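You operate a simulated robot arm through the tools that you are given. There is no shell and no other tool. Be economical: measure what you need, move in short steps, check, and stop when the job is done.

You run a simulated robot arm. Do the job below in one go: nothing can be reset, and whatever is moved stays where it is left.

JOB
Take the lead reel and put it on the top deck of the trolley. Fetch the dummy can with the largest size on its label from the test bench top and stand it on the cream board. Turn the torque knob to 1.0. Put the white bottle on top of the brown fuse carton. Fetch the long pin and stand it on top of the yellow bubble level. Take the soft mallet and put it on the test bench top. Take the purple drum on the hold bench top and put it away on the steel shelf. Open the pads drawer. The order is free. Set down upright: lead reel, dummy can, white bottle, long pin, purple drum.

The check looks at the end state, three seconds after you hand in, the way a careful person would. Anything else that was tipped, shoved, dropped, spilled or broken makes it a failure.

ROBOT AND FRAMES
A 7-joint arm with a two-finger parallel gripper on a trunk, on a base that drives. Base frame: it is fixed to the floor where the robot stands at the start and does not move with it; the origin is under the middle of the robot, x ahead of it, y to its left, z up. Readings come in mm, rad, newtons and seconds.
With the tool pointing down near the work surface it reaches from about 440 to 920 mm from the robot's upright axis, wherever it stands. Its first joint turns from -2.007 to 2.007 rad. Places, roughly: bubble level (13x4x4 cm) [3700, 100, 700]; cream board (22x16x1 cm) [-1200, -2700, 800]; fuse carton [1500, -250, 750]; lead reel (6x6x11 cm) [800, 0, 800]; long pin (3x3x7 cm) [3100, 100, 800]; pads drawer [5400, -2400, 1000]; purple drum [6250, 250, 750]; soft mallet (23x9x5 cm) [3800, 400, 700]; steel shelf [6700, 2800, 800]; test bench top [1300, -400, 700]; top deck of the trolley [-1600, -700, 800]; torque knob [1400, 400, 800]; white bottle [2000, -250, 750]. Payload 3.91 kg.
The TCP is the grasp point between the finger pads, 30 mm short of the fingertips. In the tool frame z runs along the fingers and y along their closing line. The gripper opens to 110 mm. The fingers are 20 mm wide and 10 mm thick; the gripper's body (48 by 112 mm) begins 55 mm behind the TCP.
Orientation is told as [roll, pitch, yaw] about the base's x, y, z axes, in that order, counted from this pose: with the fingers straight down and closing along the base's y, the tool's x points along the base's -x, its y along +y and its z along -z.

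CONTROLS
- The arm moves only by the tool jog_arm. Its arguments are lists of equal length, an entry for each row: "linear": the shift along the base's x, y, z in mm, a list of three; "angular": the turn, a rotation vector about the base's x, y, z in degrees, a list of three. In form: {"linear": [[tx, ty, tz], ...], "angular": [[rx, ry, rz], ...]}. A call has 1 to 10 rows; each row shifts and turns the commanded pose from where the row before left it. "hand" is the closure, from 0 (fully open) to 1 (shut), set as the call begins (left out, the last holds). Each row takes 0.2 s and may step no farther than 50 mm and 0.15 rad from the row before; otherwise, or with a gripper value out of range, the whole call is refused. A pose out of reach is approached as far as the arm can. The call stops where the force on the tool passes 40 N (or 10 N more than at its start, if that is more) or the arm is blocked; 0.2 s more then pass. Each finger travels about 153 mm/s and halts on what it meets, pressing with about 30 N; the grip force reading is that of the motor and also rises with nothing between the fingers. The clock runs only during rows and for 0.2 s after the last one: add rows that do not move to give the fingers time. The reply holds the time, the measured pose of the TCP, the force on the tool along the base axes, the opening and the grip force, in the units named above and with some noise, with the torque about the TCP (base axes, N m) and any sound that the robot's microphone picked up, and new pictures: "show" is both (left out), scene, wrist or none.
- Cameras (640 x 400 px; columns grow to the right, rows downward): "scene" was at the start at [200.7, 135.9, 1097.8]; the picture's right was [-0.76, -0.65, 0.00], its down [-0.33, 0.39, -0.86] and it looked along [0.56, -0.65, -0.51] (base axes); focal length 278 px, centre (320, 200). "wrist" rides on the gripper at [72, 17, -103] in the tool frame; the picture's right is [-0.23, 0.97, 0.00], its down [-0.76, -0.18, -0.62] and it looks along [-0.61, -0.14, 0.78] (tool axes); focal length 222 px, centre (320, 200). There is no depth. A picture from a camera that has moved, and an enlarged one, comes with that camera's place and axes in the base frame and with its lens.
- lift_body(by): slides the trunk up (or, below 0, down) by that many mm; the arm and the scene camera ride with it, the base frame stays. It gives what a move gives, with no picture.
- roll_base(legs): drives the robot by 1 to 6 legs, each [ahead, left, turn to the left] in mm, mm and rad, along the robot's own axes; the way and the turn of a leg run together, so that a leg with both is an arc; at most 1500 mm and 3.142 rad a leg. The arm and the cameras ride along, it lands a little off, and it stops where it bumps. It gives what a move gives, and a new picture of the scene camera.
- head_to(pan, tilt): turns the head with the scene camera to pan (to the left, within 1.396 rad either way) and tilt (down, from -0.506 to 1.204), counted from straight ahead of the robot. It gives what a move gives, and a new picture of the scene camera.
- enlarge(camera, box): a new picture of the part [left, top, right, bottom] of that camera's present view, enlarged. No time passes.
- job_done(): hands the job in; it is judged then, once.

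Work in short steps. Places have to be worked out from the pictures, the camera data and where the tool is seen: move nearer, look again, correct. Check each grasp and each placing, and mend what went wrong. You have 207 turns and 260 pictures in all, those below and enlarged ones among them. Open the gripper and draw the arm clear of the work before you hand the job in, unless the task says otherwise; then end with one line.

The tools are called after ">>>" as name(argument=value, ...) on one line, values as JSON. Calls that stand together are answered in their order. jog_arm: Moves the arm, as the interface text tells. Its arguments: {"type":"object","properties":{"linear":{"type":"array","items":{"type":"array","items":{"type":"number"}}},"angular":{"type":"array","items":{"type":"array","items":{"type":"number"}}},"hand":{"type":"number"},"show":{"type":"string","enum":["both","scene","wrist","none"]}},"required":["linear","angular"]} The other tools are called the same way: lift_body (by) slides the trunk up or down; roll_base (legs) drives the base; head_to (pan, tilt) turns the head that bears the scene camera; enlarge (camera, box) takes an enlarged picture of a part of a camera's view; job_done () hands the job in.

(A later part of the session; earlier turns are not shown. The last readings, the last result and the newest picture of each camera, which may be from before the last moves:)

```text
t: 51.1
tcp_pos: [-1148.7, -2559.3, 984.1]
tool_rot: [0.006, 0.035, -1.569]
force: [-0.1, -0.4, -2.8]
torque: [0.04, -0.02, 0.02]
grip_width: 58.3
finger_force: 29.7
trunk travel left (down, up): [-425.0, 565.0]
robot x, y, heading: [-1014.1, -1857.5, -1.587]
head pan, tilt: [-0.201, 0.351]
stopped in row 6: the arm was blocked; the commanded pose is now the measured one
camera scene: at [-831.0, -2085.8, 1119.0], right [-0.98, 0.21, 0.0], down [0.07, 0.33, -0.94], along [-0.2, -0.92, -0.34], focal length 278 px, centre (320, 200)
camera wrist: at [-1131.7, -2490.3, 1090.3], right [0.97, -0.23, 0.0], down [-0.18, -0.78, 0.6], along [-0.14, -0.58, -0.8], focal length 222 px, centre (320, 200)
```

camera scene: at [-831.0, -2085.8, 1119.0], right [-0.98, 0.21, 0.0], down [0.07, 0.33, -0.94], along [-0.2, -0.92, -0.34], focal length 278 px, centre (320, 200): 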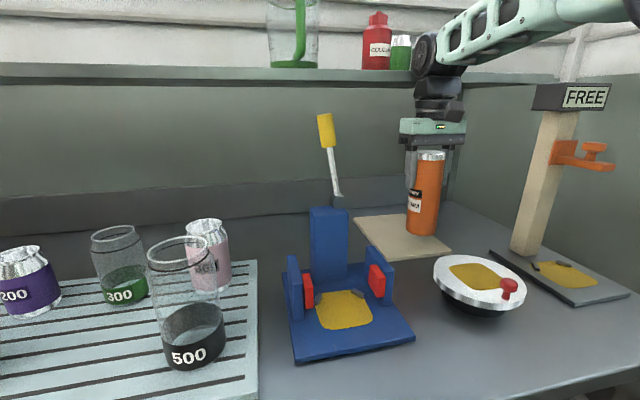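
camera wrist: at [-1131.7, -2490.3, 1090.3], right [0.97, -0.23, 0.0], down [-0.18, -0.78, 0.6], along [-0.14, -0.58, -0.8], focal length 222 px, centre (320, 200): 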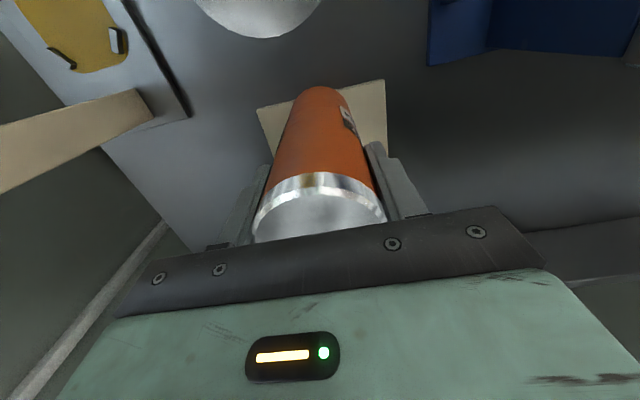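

The wrist disc meets the shelf edge and pushed the base back. I back off, and will set the can down on the free strip at the bench front (-1100,-2315) to re-grip it tilted.

>>> jog_arm(linear=[[0, 25, 0], [0, 30, 20], [0, 45, 10], [10, 45, 0], [15, 45, 0], [15, 45, 0], [9, 9, 0], [0, 0, 0]], angular=[[-1, 0, 0], [-1, 0, -0.5], [0, 0, 0], [0, 0, 0], [0, 0, 0], [0, 0, 0], [0, 0, 0], [0, 0, 0]])

>>> head_to(pan=-0.3, tilt=0.6)

```text
t: 52.9
tcp_pos: [-1106.5, -2337.7, 999.8]
tool_rot: [0.006, 0.014, -1.581]
force: [0.6, 0.4, -1.7]
torque: [0.01, -0.01, 0.01]
grip_width: 58.3
finger_force: 30.1
out of reach, approached as far as the arm can: row 7
trunk travel left (down, up): [-425.0, 565.0]
robot x, y, heading: [-1013.0, -1865.8, -1.583]
head pan, tilt: [-0.201, 0.351]
camera scene: at [-831.3, -2100.7, 1114.7], right [-0.98, 0.21, 0.0], down [0.07, 0.34, -0.94], along [-0.2, -0.92, -0.34], focal length 278 px, centre (320, 200)
camera wrist: at [-1088.9, -2266.4, 1104.8], right [0.97, -0.24, 0.0], down [-0.19, -0.77, 0.61], along [-0.14, -0.59, -0.79], focal length 222 px, centre (320, 200)
```

scene: 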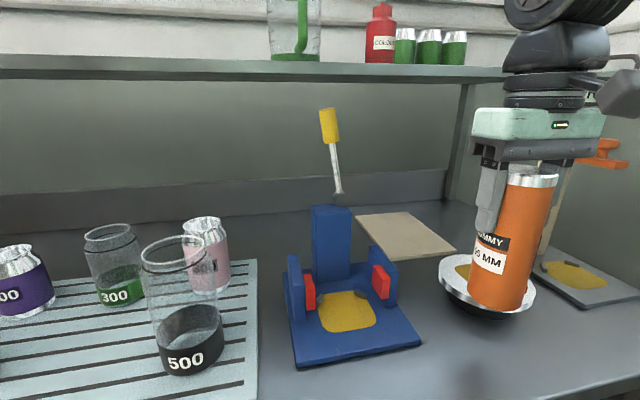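
wrist: 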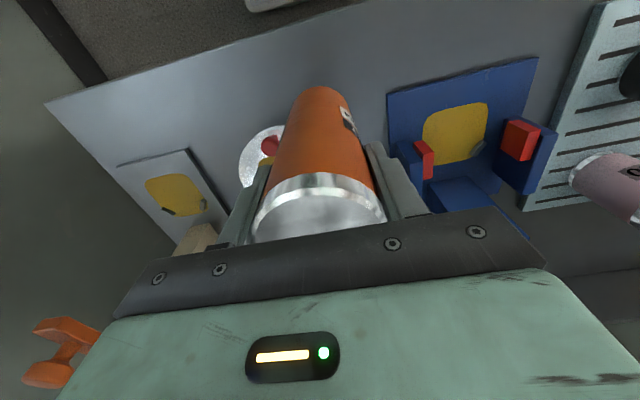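

```text
t: 53.7
tcp_pos: [-1106.3, -2335.9, 1000.1]
tool_rot: [0.003, 0.015, -1.58]
force: [0.7, -0.3, -2.1]
torque: [-0.04, -0.01, -0.01]
grip_width: 58.2
finger_force: 30.1
trunk travel left (down, up): [-425.0, 565.0]
robot x, y, heading: [-1011.6, -1867.3, -1.583]
head pan, tilt: [-0.3, 0.6]
camera scene: at [-838.8, -2093.9, 1092.0], right [-0.95, 0.31, 0.0], down [0.17, 0.54, -0.83], along [-0.25, -0.79, -0.56], focal length 278 px, centre (320, 200)
```

scene: 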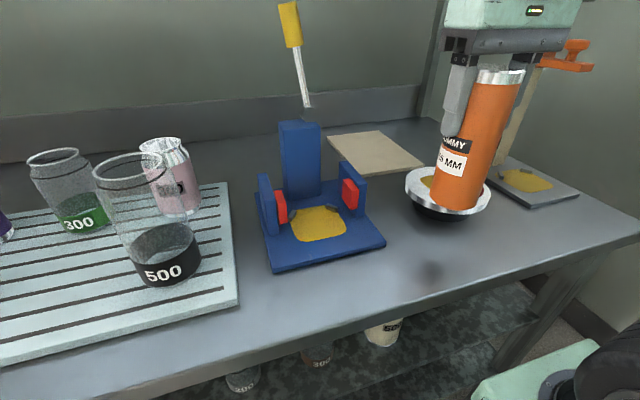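

Too close for the arm; back the base up 120 mm and re-position over the front strip.

>>> roll_base(legs=[[-120, 0, 0]])

>>> jog_arm(linear=[[0, -40, -20], [0, -40, -20], [0, 0, 0]], angular=[[-0.86, 0, 0], [0, 0, 0], [0, 0, 0]])

```text
t: 54.9
tcp_pos: [-1106.7, -2217.2, 1000.9]
tool_rot: [0.005, 0.015, -1.581]
force: [0.6, 0.1, -2.1]
torque: [0.03, -0.02, -0.01]
grip_width: 58.0
finger_force: 29.9
trunk travel left (down, up): [-425.0, 565.0]
robot x, y, heading: [-1013.4, -1746.4, -1.586]
head pan, tilt: [-0.3, 0.6]
camera scene: at [-837.4, -1972.3, 1091.9], right [-0.95, 0.31, 0.0], down [0.17, 0.54, -0.83], along [-0.25, -0.79, -0.56], focal length 278 px, centre (320, 200)
```

scene: 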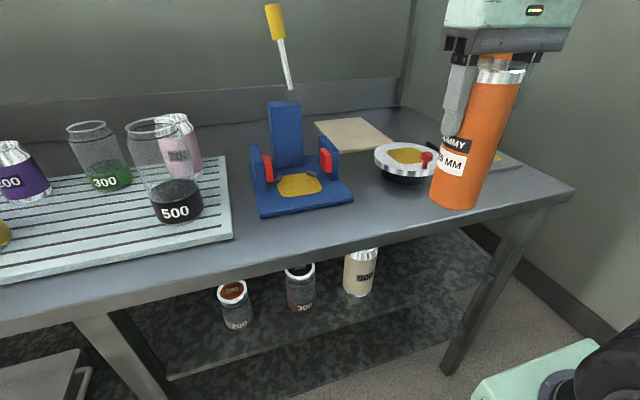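

```text
t: 55.7
tcp_pos: [-1105.8, -2298.4, 959.7]
tool_rot: [0.006, 0.001, -1.582]
force: [0.3, -0.4, -1.7]
torque: [-0.02, -0.01, -0.02]
grip_width: 58.0
finger_force: 29.7
trunk travel left (down, up): [-425.0, 565.0]
robot x, y, heading: [-1014.4, -1745.8, -1.583]
head pan, tilt: [-0.3, 0.6]
camera scene: at [-837.4, -1972.2, 1091.9], right [-0.95, 0.31, 0.0], down [0.17, 0.54, -0.83], along [-0.25, -0.78, -0.56], focal length 278 px, centre (320, 200)
camera wrist: at [-1087.3, -2225.3, 1063.3], right [0.97, -0.24, 0.01], down [-0.19, -0.76, 0.62], along [-0.14, -0.61, -0.78], focal length 222 px, centre (320, 200)
```

scene: 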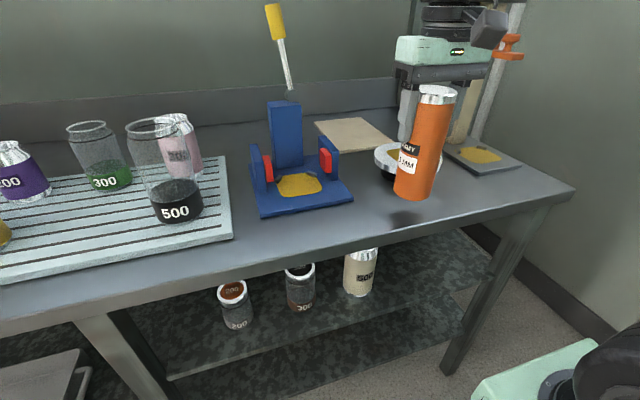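
wrist: 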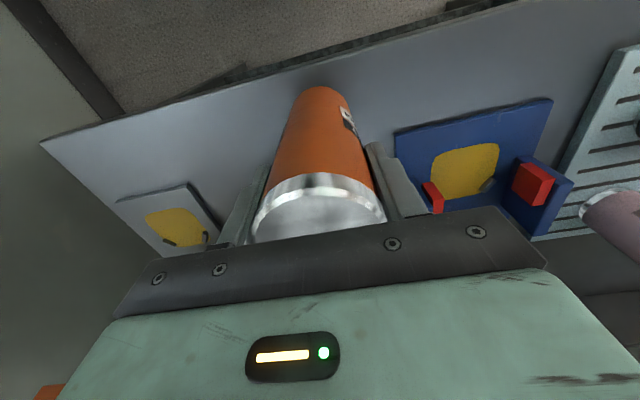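

The shadow lies at (-1106,-2299), clear of the edge (~-2249). Lower it until contact.

>>> jog_arm(linear=[[0, -10, -20], [0, 0, -18], [0, 0, -6], [0, 0, -5], [0, 0, -5], [0, 0, -5], [0, 0, -5]], angular=[[0, 0, 0], [0, 0, 0], [0, 0, 0], [0, 0, 0], [0, 0, 0], [0, 0, 0], [0, 0, 0]], show="scene")

```text
t: 57.0
tcp_pos: [-1104.9, -2307.2, 909.8]
tool_rot: [0.003, -0.005, -1.581]
force: [-0.2, 7.6, 21.9]
torque: [1.1, 0.44, -0.1]
grip_width: 58.5
finger_force: 29.8
trunk travel left (down, up): [-425.0, 565.0]
robot x, y, heading: [-1013.6, -1745.3, -1.579]
head pan, tilt: [-0.3, 0.6]
stopped in row 6: the force on the tool passed its limit (the readings are from after the stop); the commanded pose is now the measured one
camera scene: at [-837.4, -1971.5, 1091.9], right [-0.95, 0.31, 0.0], down [0.17, 0.54, -0.83], along [-0.25, -0.79, -0.56], focal length 278 px, centre (320, 200)
```

scene: 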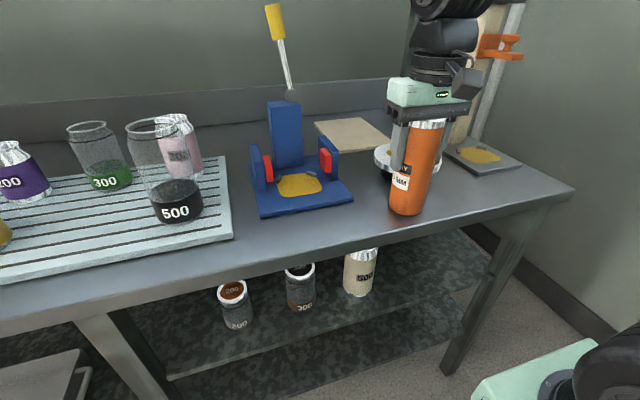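

Can stands on the bench (bench z≈786). Open, raise slightly and tilt the tool 35° about x around it.

>>> jog_arm(linear=[[0, 0, 0], [0, 0, 0], [0, 0, 5], [0, 0, 5]], angular=[[0, 0, 0], [0, 0, 0], [0, 0, 0], [0, 0, 0]], hand=0, show="none")

>>> jog_arm(linear=[[0, 0, 0], [0, 0, 0], [0, 0, 0], [0, 0, 0], [0, 0, 0], [0, 0, 0]], angular=[[-7, 0, 0], [-7, 0, 0], [-7, 0, 0], [-7, 0, 0], [-7, 0, 0], [0, 0, 0]])

```text
t: 58.0
tcp_pos: [-1106.3, -2306.2, 917.0]
tool_rot: [0.006, -0.004, -1.582]
force: [0.1, 0.7, 0.4]
torque: [-0.02, -0.03, 0.02]
grip_width: 109.8
finger_force: 0.1
trunk travel left (down, up): [-425.0, 565.0]
robot x, y, heading: [-1011.4, -1743.9, -1.581]
head pan, tilt: [-0.3, 0.6]
```

```text
t: 59.4
tcp_pos: [-1106.6, -2308.0, 917.7]
tool_rot: [0.009, -0.616, -1.583]
force: [-0.8, 2.2, 5.9]
torque: [0.08, -0.01, 0.0]
grip_width: 110.0
finger_force: 0.1
trunk travel left (down, up): [-425.0, 565.0]
robot x, y, heading: [-1011.5, -1742.9, -1.581]
head pan, tilt: [-0.3, 0.6]
camera scene: at [-837.5, -1972.1, 1092.0], right [-0.95, 0.31, 0.0], down [0.17, 0.54, -0.83], along [-0.25, -0.79, -0.56], focal length 278 px, centre (320, 200)
camera wrist: at [-1087.3, -2188.7, 961.0], right [0.97, -0.19, 0.14], down [-0.19, -0.26, 0.95], along [-0.14, -0.95, -0.29], focal length 222 px, centre (320, 200)
```

scene: 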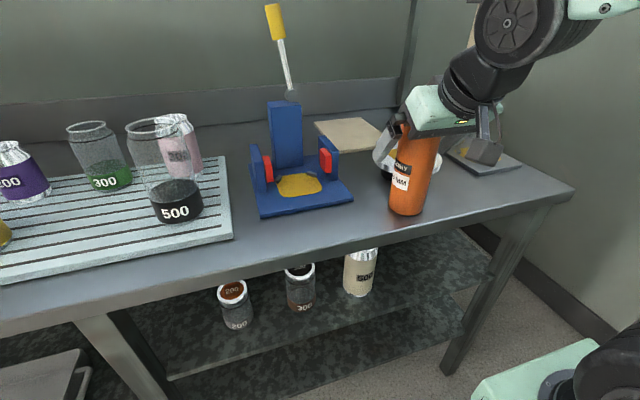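
wrist: 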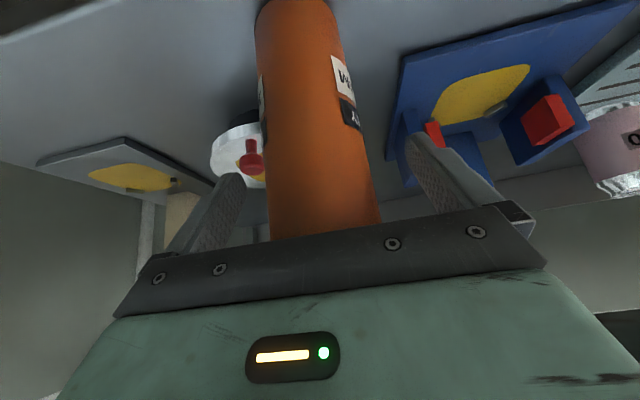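

The palm lightly touches the can's top; retreat 10 mm along the tool axis, then grip.

>>> jog_arm(linear=[[0, 3, 5], [0, 2, 4], [0, 0, 0]], angular=[[0, 0, 0], [0, 0, 0], [0, 0, 0]], show="none")

>>> jog_arm(linear=[[0, 0, 0], [0, 0, 0], [0, 0, 0], [0, 0, 0]], angular=[[0, 0, 0], [0, 0, 0], [0, 0, 0], [0, 0, 0]], hand=1, show="none")

>>> jog_arm(linear=[[0, 0, 20], [0, 0, 30], [0, 0, 30], [0, 0, 0]], angular=[[0, 0, 0], [0, 0, 0], [0, 0, 0], [0, 0, 0]])

```text
t: 60.2
tcp_pos: [-1103.6, -2308.2, 918.7]
tool_rot: [0.013, -0.613, -1.583]
force: [-0.6, 0.7, 0.7]
torque: [0.01, -0.01, 0.02]
grip_width: 110.0
finger_force: 0.0
out of reach, approached as far as the arm can: row 1, 2
trunk travel left (down, up): [-425.0, 565.0]
robot x, y, heading: [-1013.2, -1740.3, -1.585]
head pan, tilt: [-0.3, 0.6]
```

```text
t: 61.2
tcp_pos: [-1105.2, -2309.3, 920.7]
tool_rot: [0.013, -0.617, -1.582]
force: [-1.4, -0.8, 1.4]
torque: [-0.08, 0.17, 0.01]
grip_width: 58.3
finger_force: 30.6
trunk travel left (down, up): [-425.0, 565.0]
robot x, y, heading: [-1013.5, -1746.8, -1.585]
head pan, tilt: [-0.3, 0.6]
```

```text
t: 62.2
tcp_pos: [-1104.4, -2324.4, 962.7]
tool_rot: [0.011, -0.614, -1.584]
force: [0.2, 0.0, -1.3]
torque: [-0.02, -0.02, -0.01]
grip_width: 58.3
finger_force: 30.3
out of reach, approached as far as the arm can: row 1, 2, 3
trunk travel left (down, up): [-425.0, 565.0]
robot x, y, heading: [-1010.3, -1743.5, -1.577]
head pan, tilt: [-0.3, 0.6]
camera scene: at [-837.5, -1972.3, 1091.9], right [-0.95, 0.31, 0.0], down [0.17, 0.54, -0.83], along [-0.25, -0.78, -0.56], focal length 278 px, centre (320, 200)
camera wrist: at [-1086.7, -2205.6, 1006.1], right [0.97, -0.19, 0.14], down [-0.19, -0.26, 0.95], along [-0.14, -0.95, -0.29], focal length 222 px, centre (320, 200)
```

scene: 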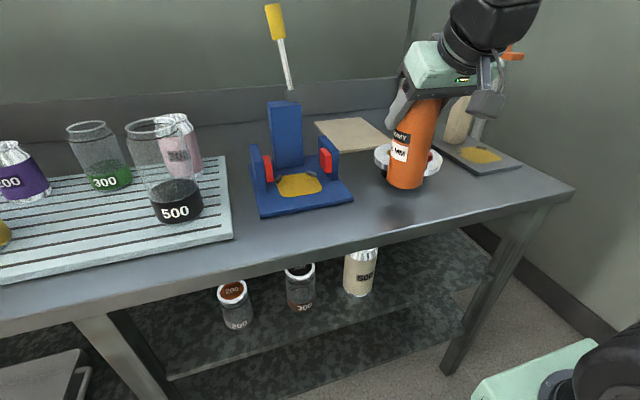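
wrist: 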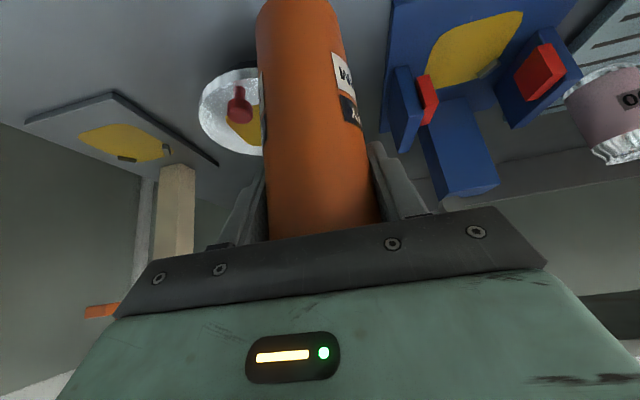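

Held upright. The arm is cramped, so I raise the trunk and then drive in and extend.

>>> lift_body(by=70)

>>> roll_base(legs=[[130, 0, 0]])

>>> jog_arm(linear=[[-15, -40, 0], [-15, -40, 0], [-13, -40, 0], [0, -20, 0], [0, 0, 0]], angular=[[0, 0, 0], [0, 0, 0], [0, 0, 0], [0, 0, 0], [0, 0, 0]])

```text
t: 63.3
tcp_pos: [-1105.0, -2323.8, 1032.7]
tool_rot: [0.011, -0.614, -1.583]
force: [-0.5, 0.3, -2.3]
torque: [-0.03, 0.0, -0.02]
grip_width: 58.3
finger_force: 30.3
trunk travel left (down, up): [-495.0, 495.0]
robot x, y, heading: [-1011.1, -1744.9, -1.58]
head pan, tilt: [-0.3, 0.6]
```

```text
t: 64.5
tcp_pos: [-1106.1, -2453.8, 1033.0]
tool_rot: [0.012, -0.614, -1.581]
force: [-0.1, 0.4, -1.6]
torque: [0.01, 0.01, 0.01]
grip_width: 58.0
finger_force: 29.9
trunk travel left (down, up): [-495.0, 495.0]
robot x, y, heading: [-1015.7, -1874.2, -1.585]
head pan, tilt: [-0.3, 0.6]
camera scene: at [-838.8, -2101.6, 1161.9], right [-0.95, 0.31, 0.0], down [0.17, 0.54, -0.82], along [-0.25, -0.79, -0.57], focal length 278 px, centre (320, 200)
```

scene: 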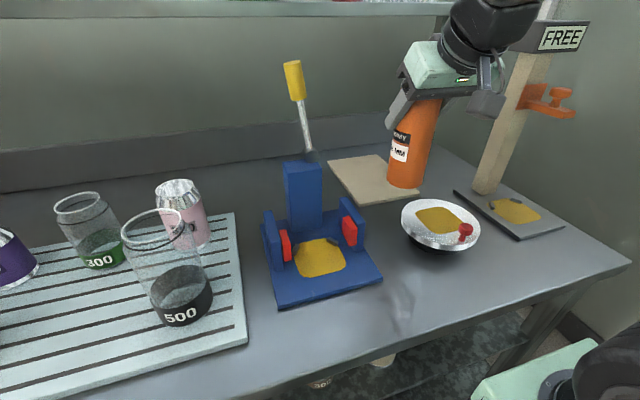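

```text
t: 65.7
tcp_pos: [-1149.8, -2595.3, 1031.8]
tool_rot: [0.009, -0.615, -1.579]
force: [0.1, -0.1, -1.7]
torque: [0.03, 0.02, -0.02]
grip_width: 58.4
finger_force: 30.3
trunk travel left (down, up): [-495.0, 495.0]
robot x, y, heading: [-1014.0, -1870.8, -1.59]
head pan, tilt: [-0.3, 0.6]
camera scene: at [-838.8, -2101.5, 1161.9], right [-0.95, 0.31, 0.0], down [0.17, 0.54, -0.83], along [-0.25, -0.79, -0.56], focal length 278 px, centre (320, 200)
camera wrist: at [-1131.1, -2475.4, 1075.5], right [0.97, -0.19, 0.14], down [-0.19, -0.26, 0.95], along [-0.14, -0.95, -0.29], focal length 222 px, centre (320, 200)
```

scene: 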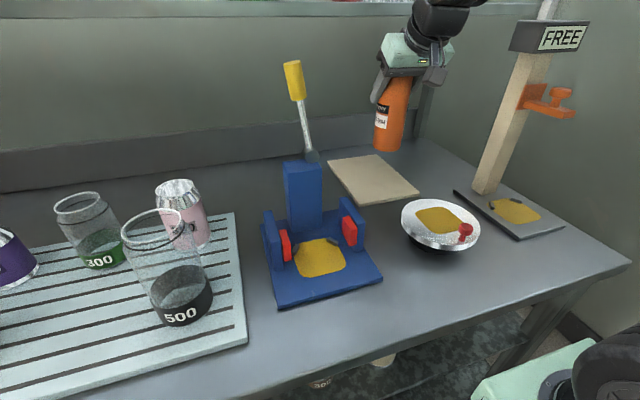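
wrist: 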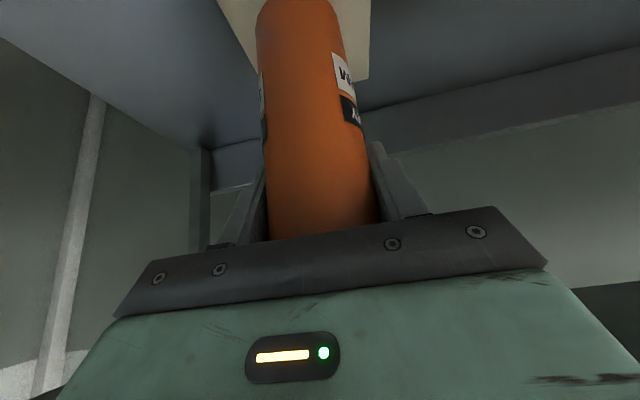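

Board centre ≈(-1157,-2675). Move 45 mm further in and lower to contact (expected TCP z≈931).

>>> jog_arm(linear=[[-3, -25, -20], [-3, -25, -25], [0, 0, -30], [0, 0, 0]], angular=[[0, 0, 0], [0, 0, 0], [0, 0, 0], [0, 0, 0]])

```text
t: 66.7
tcp_pos: [-1154.8, -2645.7, 956.8]
tool_rot: [0.013, -0.614, -1.582]
force: [1.1, -0.2, -1.8]
torque: [0.01, 0.0, 0.0]
grip_width: 58.3
finger_force: 30.3
trunk travel left (down, up): [-495.0, 495.0]
robot x, y, heading: [-1013.2, -1873.8, -1.585]
head pan, tilt: [-0.3, 0.6]
camera scene: at [-838.8, -2101.6, 1161.9], right [-0.95, 0.31, 0.0], down [0.17, 0.54, -0.83], along [-0.25, -0.79, -0.57], focal length 278 px, centre (320, 200)
camera wrist: at [-1136.8, -2525.3, 999.8], right [0.97, -0.19, 0.14], down [-0.19, -0.26, 0.95], along [-0.14, -0.95, -0.29], focal length 222 px, centre (320, 200)
```

scene: 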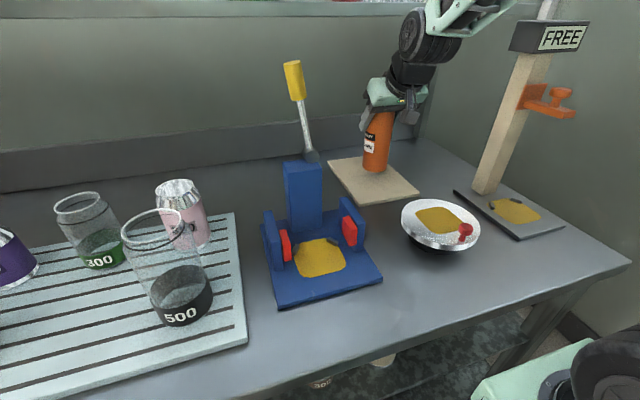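
wrist: 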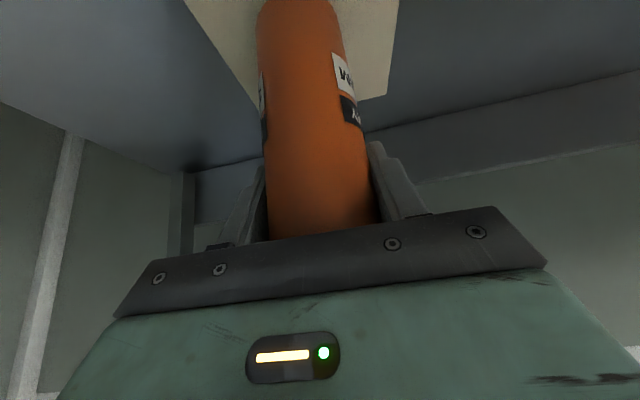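

Well over the board. Lower in small steps to contact.

>>> jog_arm(linear=[[0, 0, -12], [0, 0, -5], [0, 0, -4], [0, 0, -4], [0, 0, -4], [0, 0, -4]], angular=[[0, 0, 0], [0, 0, 0], [0, 0, 0], [0, 0, 0], [0, 0, 0], [0, 0, 0]], show="none")

```text
t: 68.1
tcp_pos: [-1154.8, -2646.0, 928.3]
tool_rot: [0.01, -0.622, -1.581]
force: [0.4, 3.9, 20.6]
torque: [0.65, 0.36, -0.1]
grip_width: 58.2
finger_force: 30.2
trunk travel left (down, up): [-495.0, 495.0]
robot x, y, heading: [-1015.3, -1871.0, -1.586]
head pan, tilt: [-0.3, 0.6]
```

Contact. Ease, open, and retreat along the tool axis.

>>> jog_arm(linear=[[0, 0, 3], [0, 0, 0]], angular=[[0, 0, 0], [0, 0, 0]], show="none")

>>> jog_arm(linear=[[0, 0, 0], [0, 0, 0], [0, 0, 0], [0, 23, 33], [0, 28, 40], [0, 28, 40], [0, 0, 0]], angular=[[0, 0, 0], [0, 0, 0], [0, 0, 0], [0, 0, 0], [0, 0, 0], [0, 0, 0], [0, 0, 0]], hand=0)

```text
t: 68.7
tcp_pos: [-1155.1, -2644.8, 929.3]
tool_rot: [0.01, -0.616, -1.582]
force: [-1.2, -5.3, 14.1]
torque: [-0.81, 0.4, 0.1]
grip_width: 58.4
finger_force: 30.2
trunk travel left (down, up): [-495.0, 495.0]
robot x, y, heading: [-1018.2, -1869.5, -1.581]
head pan, tilt: [-0.3, 0.6]
```

```text
t: 70.3
tcp_pos: [-1154.4, -2565.9, 1041.0]
tool_rot: [0.011, -0.612, -1.581]
force: [0.2, -0.1, 0.6]
torque: [-0.02, 0.0, -0.03]
grip_width: 110.0
finger_force: 0.1
trunk travel left (down, up): [-495.0, 495.0]
robot x, y, heading: [-1011.6, -1876.3, -1.582]
head pan, tilt: [-0.3, 0.6]
camera scene: at [-838.8, -2101.6, 1161.9], right [-0.95, 0.31, 0.0], down [0.17, 0.54, -0.83], along [-0.25, -0.79, -0.56], focal length 278 px, centre (320, 200)
camera wrist: at [-1136.7, -2446.3, 1084.5], right [0.97, -0.19, 0.14], down [-0.19, -0.26, 0.95], along [-0.14, -0.95, -0.29], focal length 222 px, centre (320, 200)
```

scene: 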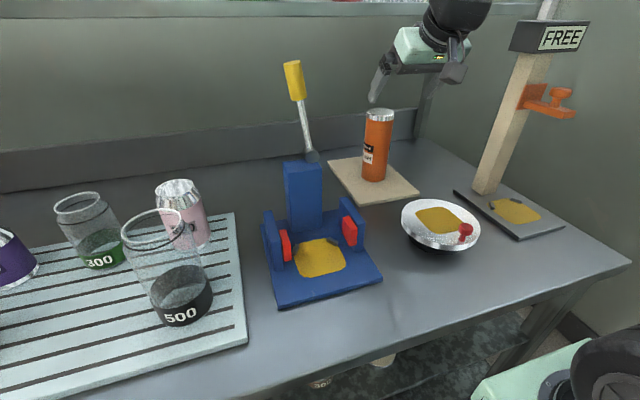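
wrist: 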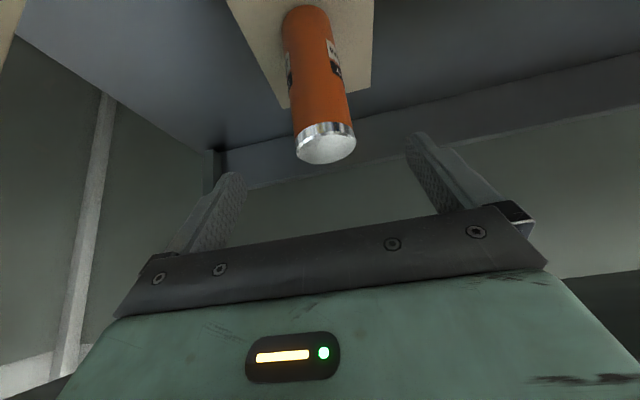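

The dummy can stands on the board. Back the robot out and return the tool to vertical.

>>> jog_arm(linear=[[0, 30, 20], [0, 40, 15], [0, 40, 0], [0, 40, 0], [0, 0, 0]], angular=[[0, 0, 0], [0, 0, 0], [0, 0, 0], [0, 0, 0], [0, 0, 0]], show="none")

>>> roll_base(legs=[[-500, 0, 0]])

>>> jog_arm(linear=[[0, -5, 0], [0, -5, 0], [0, -5, 0], [0, -5, 0], [0, 0, 0], [0, 0, 0]], angular=[[7, 0, 0], [7, 0, 0], [7, 0, 0], [7, 0, 0], [7, 0, 0], [0, 0, 0]], show="none")

```text
t: 71.5
tcp_pos: [-1154.1, -2466.3, 1075.5]
tool_rot: [0.012, -0.613, -1.581]
force: [0.4, -0.3, 0.2]
torque: [-0.02, 0.0, 0.02]
grip_width: 110.1
finger_force: 0.0
out of reach, approached as far as the arm can: row 3, 4
trunk travel left (down, up): [-495.0, 495.0]
robot x, y, heading: [-1013.3, -1873.4, -1.583]
head pan, tilt: [-0.3, 0.6]
```

```text
t: 74.5
tcp_pos: [-1151.1, -1964.7, 1075.5]
tool_rot: [0.012, -0.614, -1.587]
force: [-0.4, 0.2, 0.8]
torque: [-0.01, -0.02, 0.01]
grip_width: 109.8
finger_force: 0.1
trunk travel left (down, up): [-495.0, 495.0]
robot x, y, heading: [-1006.5, -1371.3, -1.587]
head pan, tilt: [-0.3, 0.6]
camera scene: at [-833.0, -1602.8, 1161.9], right [-0.95, 0.31, 0.0], down [0.18, 0.54, -0.83], along [-0.26, -0.78, -0.56], focal length 278 px, centre (320, 200)
```

scene: 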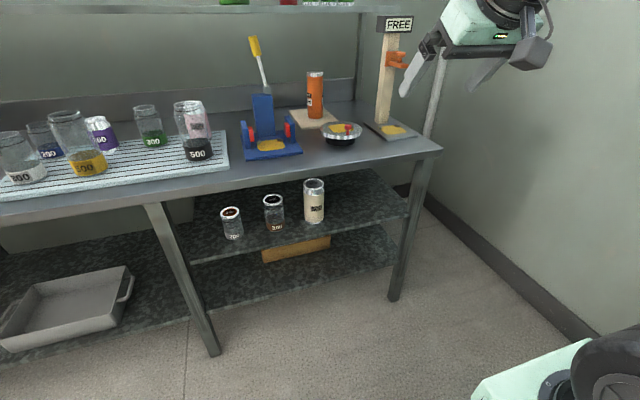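

```text
t: 75.9
tcp_pos: [-1150.0, -1985.6, 1075.6]
tool_rot: [0.002, -0.001, -1.584]
force: [-0.6, 0.9, -0.3]
torque: [0.01, 0.0, -0.02]
grip_width: 110.0
finger_force: 0.0
trunk travel left (down, up): [-495.0, 495.0]
robot x, y, heading: [-1006.3, -1377.0, -1.582]
head pan, tilt: [-0.3, 0.6]
```

Heading stays facing -y. I drive round the bench to its left aisle, to about (950, 1400).

>>> roll_base(legs=[[-1300, 500, 0], [-1450, 0, 0], [0, 1450, 0]])

>>> head_to(pan=0.1, tilt=0.35)

```text
t: 96.5
tcp_pos: [845.5, 756.7, 1076.0]
tool_rot: [0.0, -0.003, -1.571]
force: [0.7, 0.6, -0.6]
torque: [0.0, -0.02, 0.0]
grip_width: 109.9
finger_force: 0.1
trunk travel left (down, up): [-495.0, 495.0]
robot x, y, heading: [975.7, 1369.9, -1.571]
head pan, tilt: [-0.3, 0.6]
camera scene: at [1157.4, 1143.5, 1161.9], right [-0.95, 0.3, 0.0], down [0.17, 0.54, -0.83], along [-0.25, -0.79, -0.56], focal length 278 px, centre (320, 200)
```

scene: 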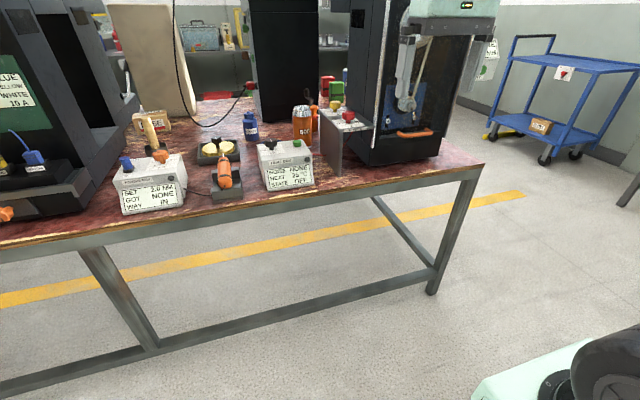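

```text
t: 97.4
tcp_pos: [844.7, 756.0, 1076.0]
tool_rot: [0.002, -0.002, -1.57]
force: [0.1, 1.1, 0.0]
torque: [0.04, 0.0, -0.01]
grip_width: 110.2
finger_force: 0.1
trunk travel left (down, up): [-495.0, 495.0]
robot x, y, heading: [975.8, 1370.9, -1.569]
head pan, tilt: [0.099, 0.351]
camera scene: at [1192.7, 1135.2, 1184.6], right [-1.0, -0.1, 0.0], down [-0.03, 0.34, -0.94], along [0.09, -0.93, -0.34], focal length 278 px, centre (320, 200)
```

scene: 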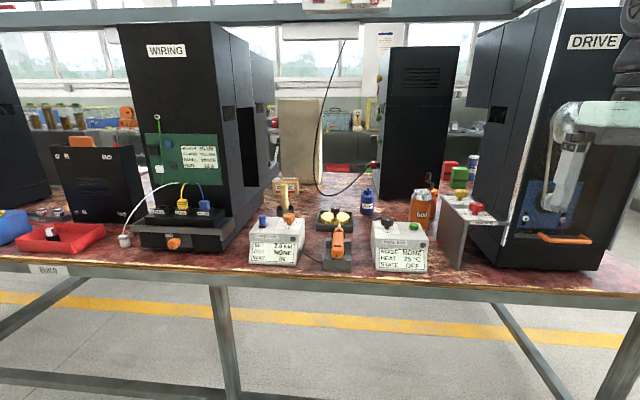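

Two white boxes with displays; zoom into them and the reel area.

>>> enlarge(camera="scene", box=[240, 170, 448, 300])

>>> enlarge(camera="scene", box=[245, 200, 325, 250])

```text
3.08 times, centred on (344, 235) of scene
camera zoom: at [1192.7, 1135.2, 1184.6], right [-1.0, -0.1, 0.0], down [-0.03, 0.34, -0.94], along [0.09, -0.93, -0.34], focal length 856 px, centre (246, 92)
```

zoom: 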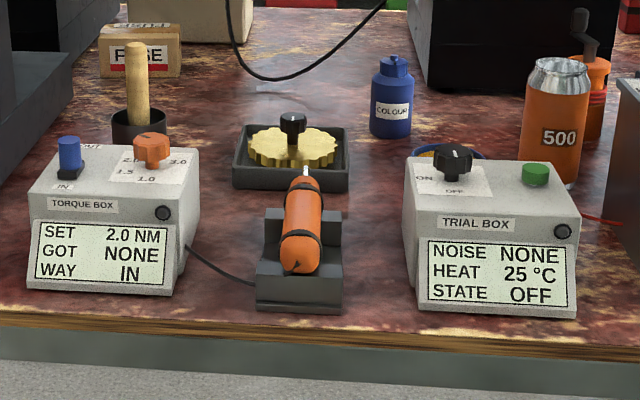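

```text
8.00 times, centred on (285, 225) of scene
camera zoom: at [1192.7, 1135.2, 1184.6], right [-1.0, -0.1, 0.0], down [-0.03, 0.34, -0.94], along [0.09, -0.93, -0.34], focal length 2225 px, centre (600, 0)
```

zoom: 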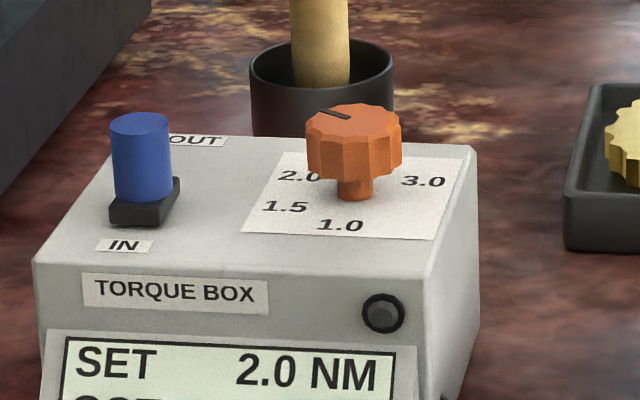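

Torque box knob is on 2.0; 1.0 lies on the operator's side (turn counter-clockwise). The reel is near (820,0) behind the "500" can. Drive in closer.

>>> roll_base(legs=[[400, 0, 0], [110, 0, 0]])

>>> head_to(pan=-0.45, tilt=0.45)

>>> jog_arm(linear=[[0, 0, 0]], angular=[[0, 0, 0]], show="wrist")

```text
t: 100.7
tcp_pos: [844.4, 244.8, 1074.9]
tool_rot: [0.001, -0.002, -1.57]
force: [-0.1, 0.4, 0.4]
torque: [-0.05, -0.02, 0.01]
grip_width: 109.9
finger_force: 0.0
trunk travel left (down, up): [-495.0, 495.0]
robot x, y, heading: [977.5, 861.6, -1.571]
head pan, tilt: [0.099, 0.351]
camera scene: at [1191.7, 624.0, 1184.7], right [-1.0, -0.1, 0.0], down [-0.03, 0.34, -0.94], along [0.09, -0.93, -0.34], focal length 278 px, centre (320, 200)
```

scene: 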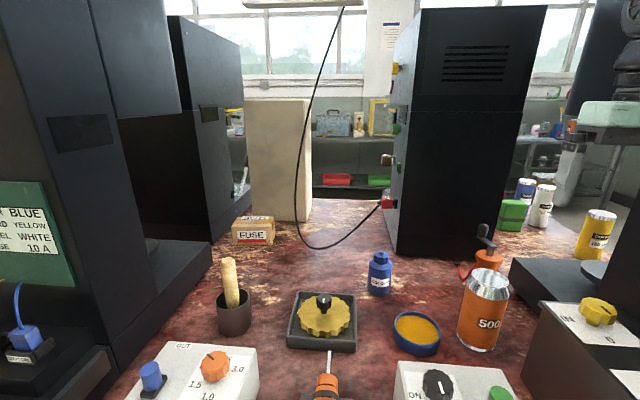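

```text
t: 101.6
tcp_pos: [844.4, 244.7, 1074.7]
tool_rot: [0.001, -0.003, -1.568]
force: [-0.1, -0.4, 0.0]
torque: [0.01, 0.06, -0.01]
grip_width: 110.2
finger_force: 0.1
trunk travel left (down, up): [-495.0, 495.0]
robot x, y, heading: [979.2, 860.7, -1.569]
head pan, tilt: [-0.45, 0.45]
camera scene: at [1142.5, 634.0, 1175.5], right [-0.9, 0.44, 0.0], down [0.19, 0.39, -0.9], along [-0.39, -0.81, -0.44], focal length 278 px, centre (320, 200)
```

scene: 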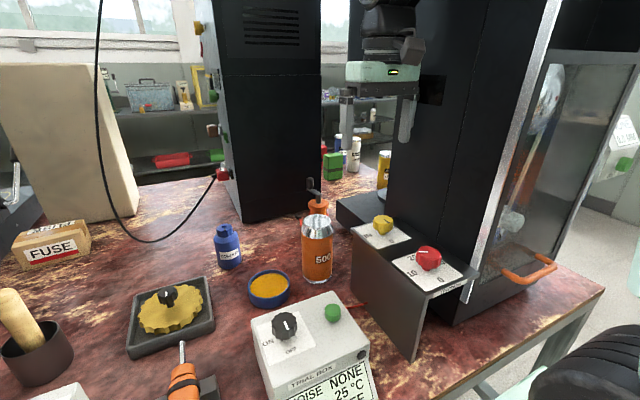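

```text
t: 102.0
tcp_pos: [844.6, 244.6, 1075.5]
tool_rot: [0.002, -0.003, -1.567]
force: [0.1, 0.4, -0.3]
torque: [0.0, -0.02, -0.02]
grip_width: 110.2
finger_force: 0.0
trunk travel left (down, up): [-495.0, 495.0]
robot x, y, heading: [973.0, 862.2, -1.574]
head pan, tilt: [-0.45, 0.45]
camera wrist: at [861.9, 318.7, 1179.0], right [0.97, -0.23, 0.0], down [-0.18, -0.76, 0.63], along [-0.14, -0.61, -0.78], focal length 222 px, centre (320, 200)
```

wrist: 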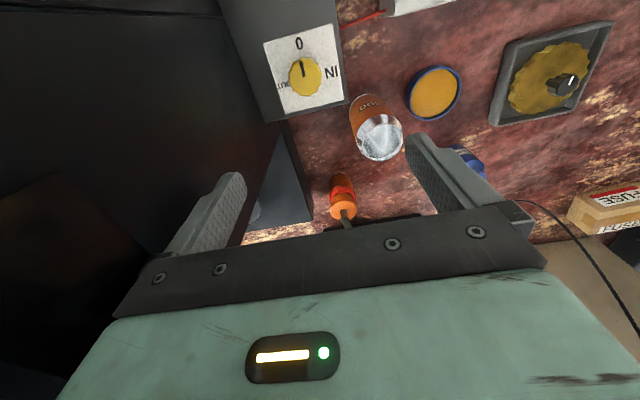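

Reel body is at about (845,18), flange top z≈830, crank handle toward -y. Move over it at z≈950.

>>> jog_arm(linear=[[0, -45, 0], [0, -45, 0], [0, -45, -20], [0, -45, -40], [0, -40, -40], [0, 0, 0]], angular=[[0, 0, 0], [0, 0, 0], [0, 0, 0], [0, 0, 0], [0, 0, 0], [0, 0, 0]], hand=0.1)

```text
refused: row 4 steps farther than a row can; nothing moved
```

>>> jog_arm(linear=[[0, -45, 0], [0, -45, 0], [0, -45, -20], [0, -40, -30], [0, -40, -30], [0, -5, -30], [0, 0, 0]], angular=[[0, 0, 0], [0, 0, 0], [0, 0, 0], [0, 0, 0], [0, 0, 0], [0, 0, 0], [0, 0, 0]], hand=0.1)

```text
t: 103.6
tcp_pos: [844.4, 25.3, 965.1]
tool_rot: [0.002, -0.002, -1.567]
force: [0.4, 0.2, -0.5]
torque: [-0.01, 0.02, 0.0]
grip_width: 99.1
finger_force: 0.1
trunk travel left (down, up): [-495.0, 495.0]
robot x, y, heading: [976.3, 857.2, -1.577]
head pan, tilt: [-0.45, 0.45]
camera scene: at [1142.4, 634.1, 1175.5], right [-0.9, 0.44, 0.0], down [0.19, 0.39, -0.9], along [-0.39, -0.81, -0.44], focal length 278 px, centre (320, 200)
camera wrist: at [862.2, 98.1, 1068.2], right [0.97, -0.23, 0.0], down [-0.18, -0.76, 0.63], along [-0.14, -0.61, -0.78], focal length 222 px, centre (320, 200)
```

scene: 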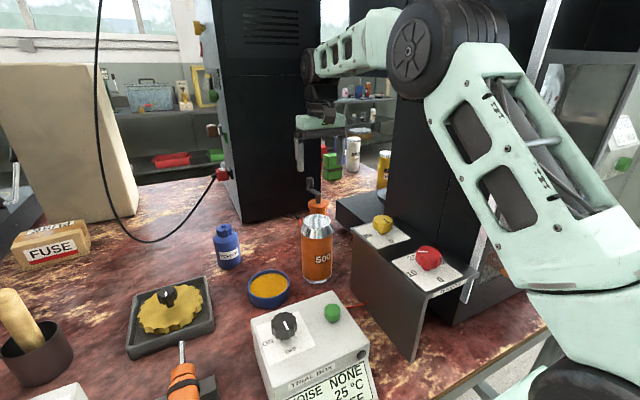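
wrist: 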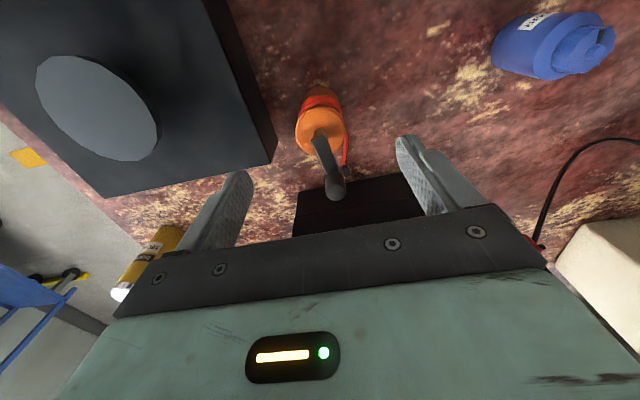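

Reel axis (844,13), flange z≈834, handle offset 44 mm to -y, clear of the palm. Descend.

>>> jog_arm(linear=[[0, -10, -40], [0, 0, -45], [0, 0, -30], [0, 0, 0]], angular=[[0, 0, 0], [0, 0, 0], [0, 0, 0], [0, 0, 0]])

```text
t: 104.6
tcp_pos: [843.3, 15.8, 849.8]
tool_rot: [0.001, -0.004, -1.569]
force: [0.1, 0.1, 0.1]
torque: [0.02, -0.02, -0.04]
grip_width: 99.0
finger_force: 0.1
trunk travel left (down, up): [-495.0, 495.0]
robot x, y, heading: [980.3, 859.2, -1.576]
head pan, tilt: [-0.45, 0.45]
camera scene: at [1142.4, 634.0, 1175.5], right [-0.9, 0.44, 0.0], down [0.19, 0.39, -0.9], along [-0.39, -0.81, -0.44], focal length 278 px, centre (320, 200)
camera wrist: at [861.9, 88.8, 953.3], right [0.97, -0.23, 0.0], down [-0.18, -0.76, 0.63], along [-0.14, -0.61, -0.78], focal length 222 px, centre (320, 200)
```

scene: 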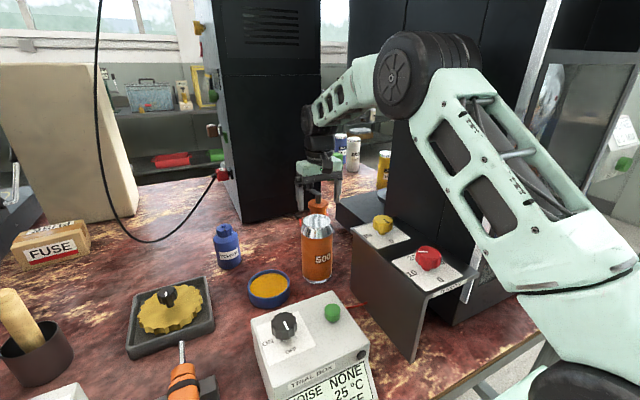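
wrist: 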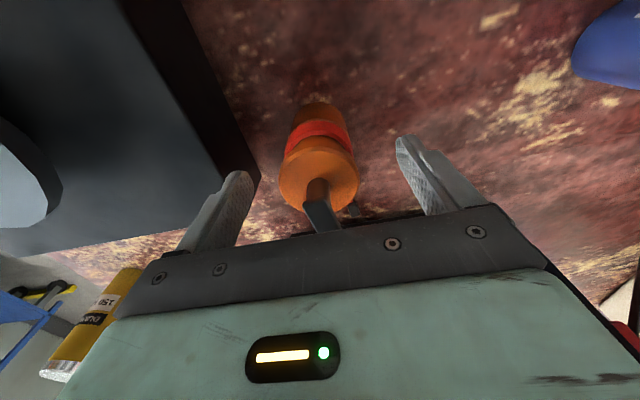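

Aligned; descend 33 mm more and grip.

>>> jog_arm(linear=[[0, -2, -18], [0, 0, -15], [0, 0, 0]], angular=[[0, 0, 0], [0, 0, 0], [0, 0, 0]], show="wrist")

>>> jog_arm(linear=[[0, 0, 0], [0, 0, 0], [0, 0, 0], [0, 0, 0]], angular=[[0, 0, 0], [0, 0, 0], [0, 0, 0], [0, 0, 0]], hand=1, show="wrist")

```text
t: 105.4
tcp_pos: [844.1, 14.8, 815.9]
tool_rot: [0.002, -0.002, -1.568]
force: [0.1, -0.5, 0.4]
torque: [-0.04, 0.07, -0.03]
grip_width: 98.6
finger_force: 0.1
trunk travel left (down, up): [-495.0, 495.0]
robot x, y, heading: [977.8, 858.2, -1.566]
head pan, tilt: [-0.45, 0.45]
camera wrist: at [862.4, 87.6, 920.1], right [0.97, -0.23, 0.0], down [-0.18, -0.76, 0.62], along [-0.14, -0.61, -0.78], focal length 222 px, centre (320, 200)
```

wrist: 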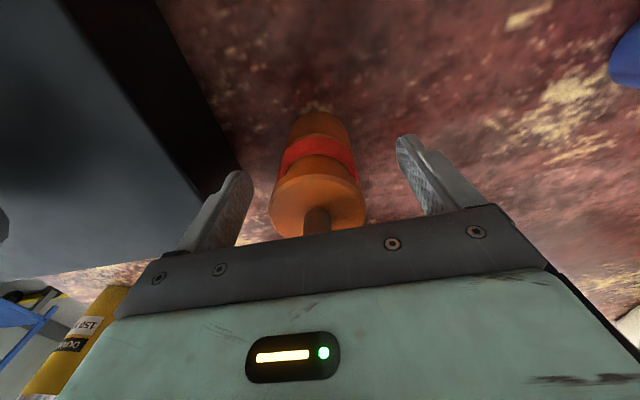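

```text
t: 106.4
tcp_pos: [844.5, 14.5, 817.1]
tool_rot: [0.001, -0.004, -1.568]
force: [0.4, -0.1, 0.0]
torque: [0.03, 0.01, -0.01]
grip_width: 56.7
finger_force: 29.6
trunk travel left (down, up): [-495.0, 495.0]
robot x, y, heading: [977.4, 860.7, -1.573]
head pan, tilt: [-0.45, 0.45]
camera wrist: at [862.4, 87.4, 920.5], right [0.97, -0.23, 0.0], down [-0.18, -0.76, 0.62], along [-0.14, -0.61, -0.78], focal length 222 px, centre (320, 200)
```

wrist: 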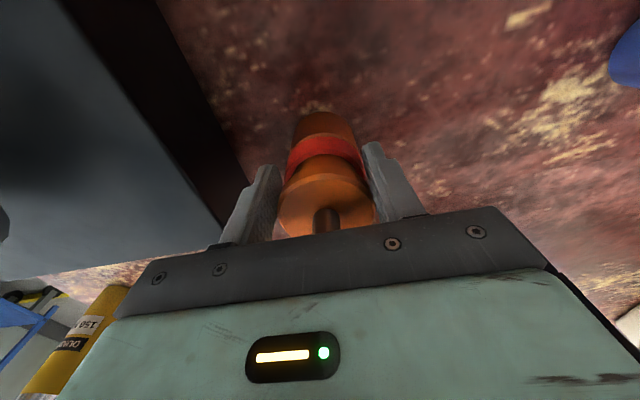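

Gripped (56.7 mm). Lift and check the lead.

>>> jog_arm(linear=[[0, 0, 20], [0, 0, 40], [0, 0, 45], [0, 0, 45], [0, 0, 45], [0, 0, 0]], angular=[[0, 0, 0], [0, 0, 0], [0, 0, 0], [0, 0, 0], [0, 0, 0], [0, 0, 0]])

```text
t: 107.8
tcp_pos: [844.2, 13.7, 1012.4]
tool_rot: [0.003, -0.002, -1.57]
force: [0.6, -0.2, -2.2]
torque: [0.0, -0.02, -0.02]
grip_width: 56.3
finger_force: 30.0
trunk travel left (down, up): [-495.0, 495.0]
robot x, y, heading: [979.9, 860.4, -1.575]
head pan, tilt: [-0.45, 0.45]
camera scene: at [1142.4, 633.9, 1175.4], right [-0.9, 0.44, 0.0], down [0.19, 0.39, -0.9], along [-0.39, -0.81, -0.44], focal length 278 px, centre (320, 200)
camera wrist: at [861.7, 86.2, 1116.1], right [0.97, -0.23, 0.0], down [-0.18, -0.76, 0.62], along [-0.14, -0.61, -0.78], focal length 222 px, centre (320, 200)
```

scene: 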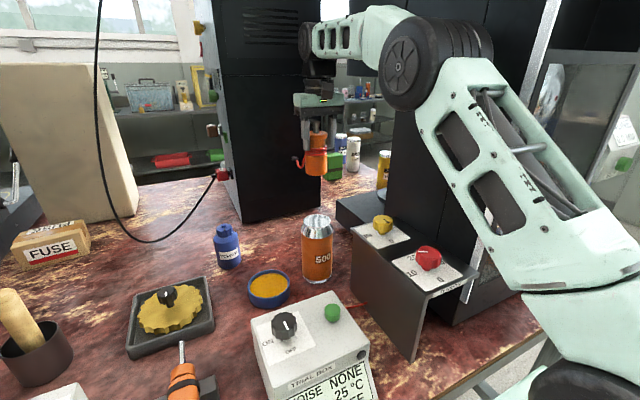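
wrist: 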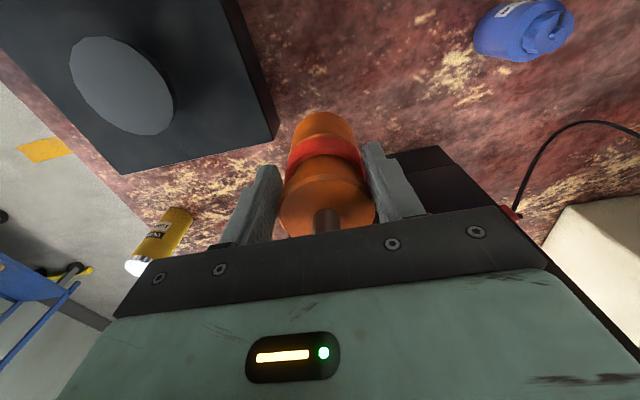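

Reel is lifted free. Retract the arm and drive back round toward the trolley.

>>> jog_arm(linear=[[0, 30, 40], [0, 40, 30], [0, 50, 0], [0, 50, 0], [0, 50, 0], [0, 20, 0], [0, 0, 0]], angular=[[0, 0, 0], [0, 0, 0], [0, 0, 0], [0, 0, 0], [0, 0, 0], [0, 0, 0], [0, 0, 0]], show="none")

>>> roll_base(legs=[[-500, 0, 0], [0, -1500, 0], [0, 0, -1.57]])

>>> head_to(pan=0.3, tilt=0.35)

```text
t: 109.4
tcp_pos: [842.7, 253.2, 1082.1]
tool_rot: [0.002, -0.005, -1.567]
force: [0.4, 0.5, -1.7]
torque: [0.04, -0.02, 0.02]
grip_width: 56.0
finger_force: 29.8
trunk travel left (down, up): [-495.0, 495.0]
robot x, y, heading: [977.6, 860.3, -1.565]
head pan, tilt: [-0.45, 0.45]
```

```text
t: 123.2
tcp_pos: [-1127.6, 1491.0, 1082.7]
tool_rot: [0.002, -0.004, -3.137]
force: [-1.5, -0.5, -1.9]
torque: [-0.02, -0.05, -0.01]
grip_width: 55.6
finger_force: 30.0
trunk travel left (down, up): [-495.0, 495.0]
robot x, y, heading: [-519.0, 1359.4, -3.144]
head pan, tilt: [-0.45, 0.45]
camera scene: at [-745.1, 1192.6, 1175.5], right [0.43, 0.9, 0.0], down [0.39, -0.19, -0.9], along [-0.81, 0.39, -0.44], focal length 278 px, centre (320, 200)
```

scene: 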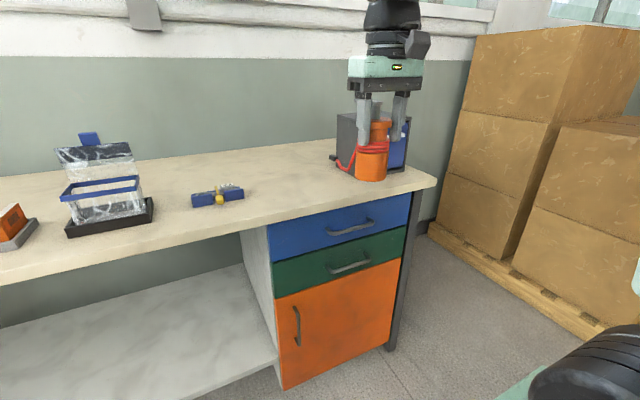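

```text
t: 124.3
tcp_pos: [-1127.3, 1491.3, 1083.0]
tool_rot: [0.003, -0.003, -3.138]
force: [-0.3, 0.1, -1.8]
torque: [0.02, -0.03, -0.04]
grip_width: 55.3
finger_force: 29.7
trunk travel left (down, up): [-495.0, 495.0]
robot x, y, heading: [-518.6, 1360.4, -3.14]
head pan, tilt: [0.3, 0.351]
camera scene: at [-751.3, 1125.2, 1184.7], right [-0.3, 0.96, 0.0], down [0.33, 0.1, -0.94], along [-0.9, -0.28, -0.34], focal length 278 px, centre (320, 200)
```

scene: 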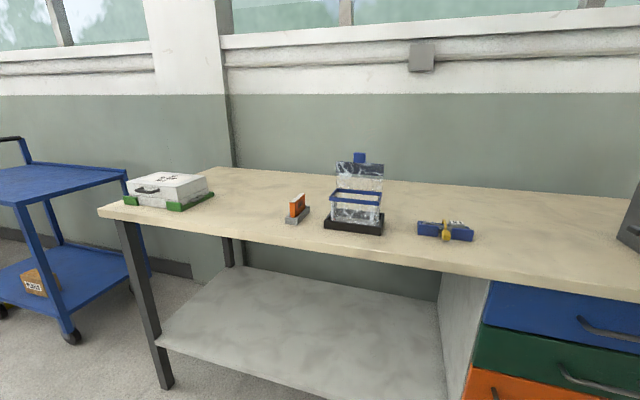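

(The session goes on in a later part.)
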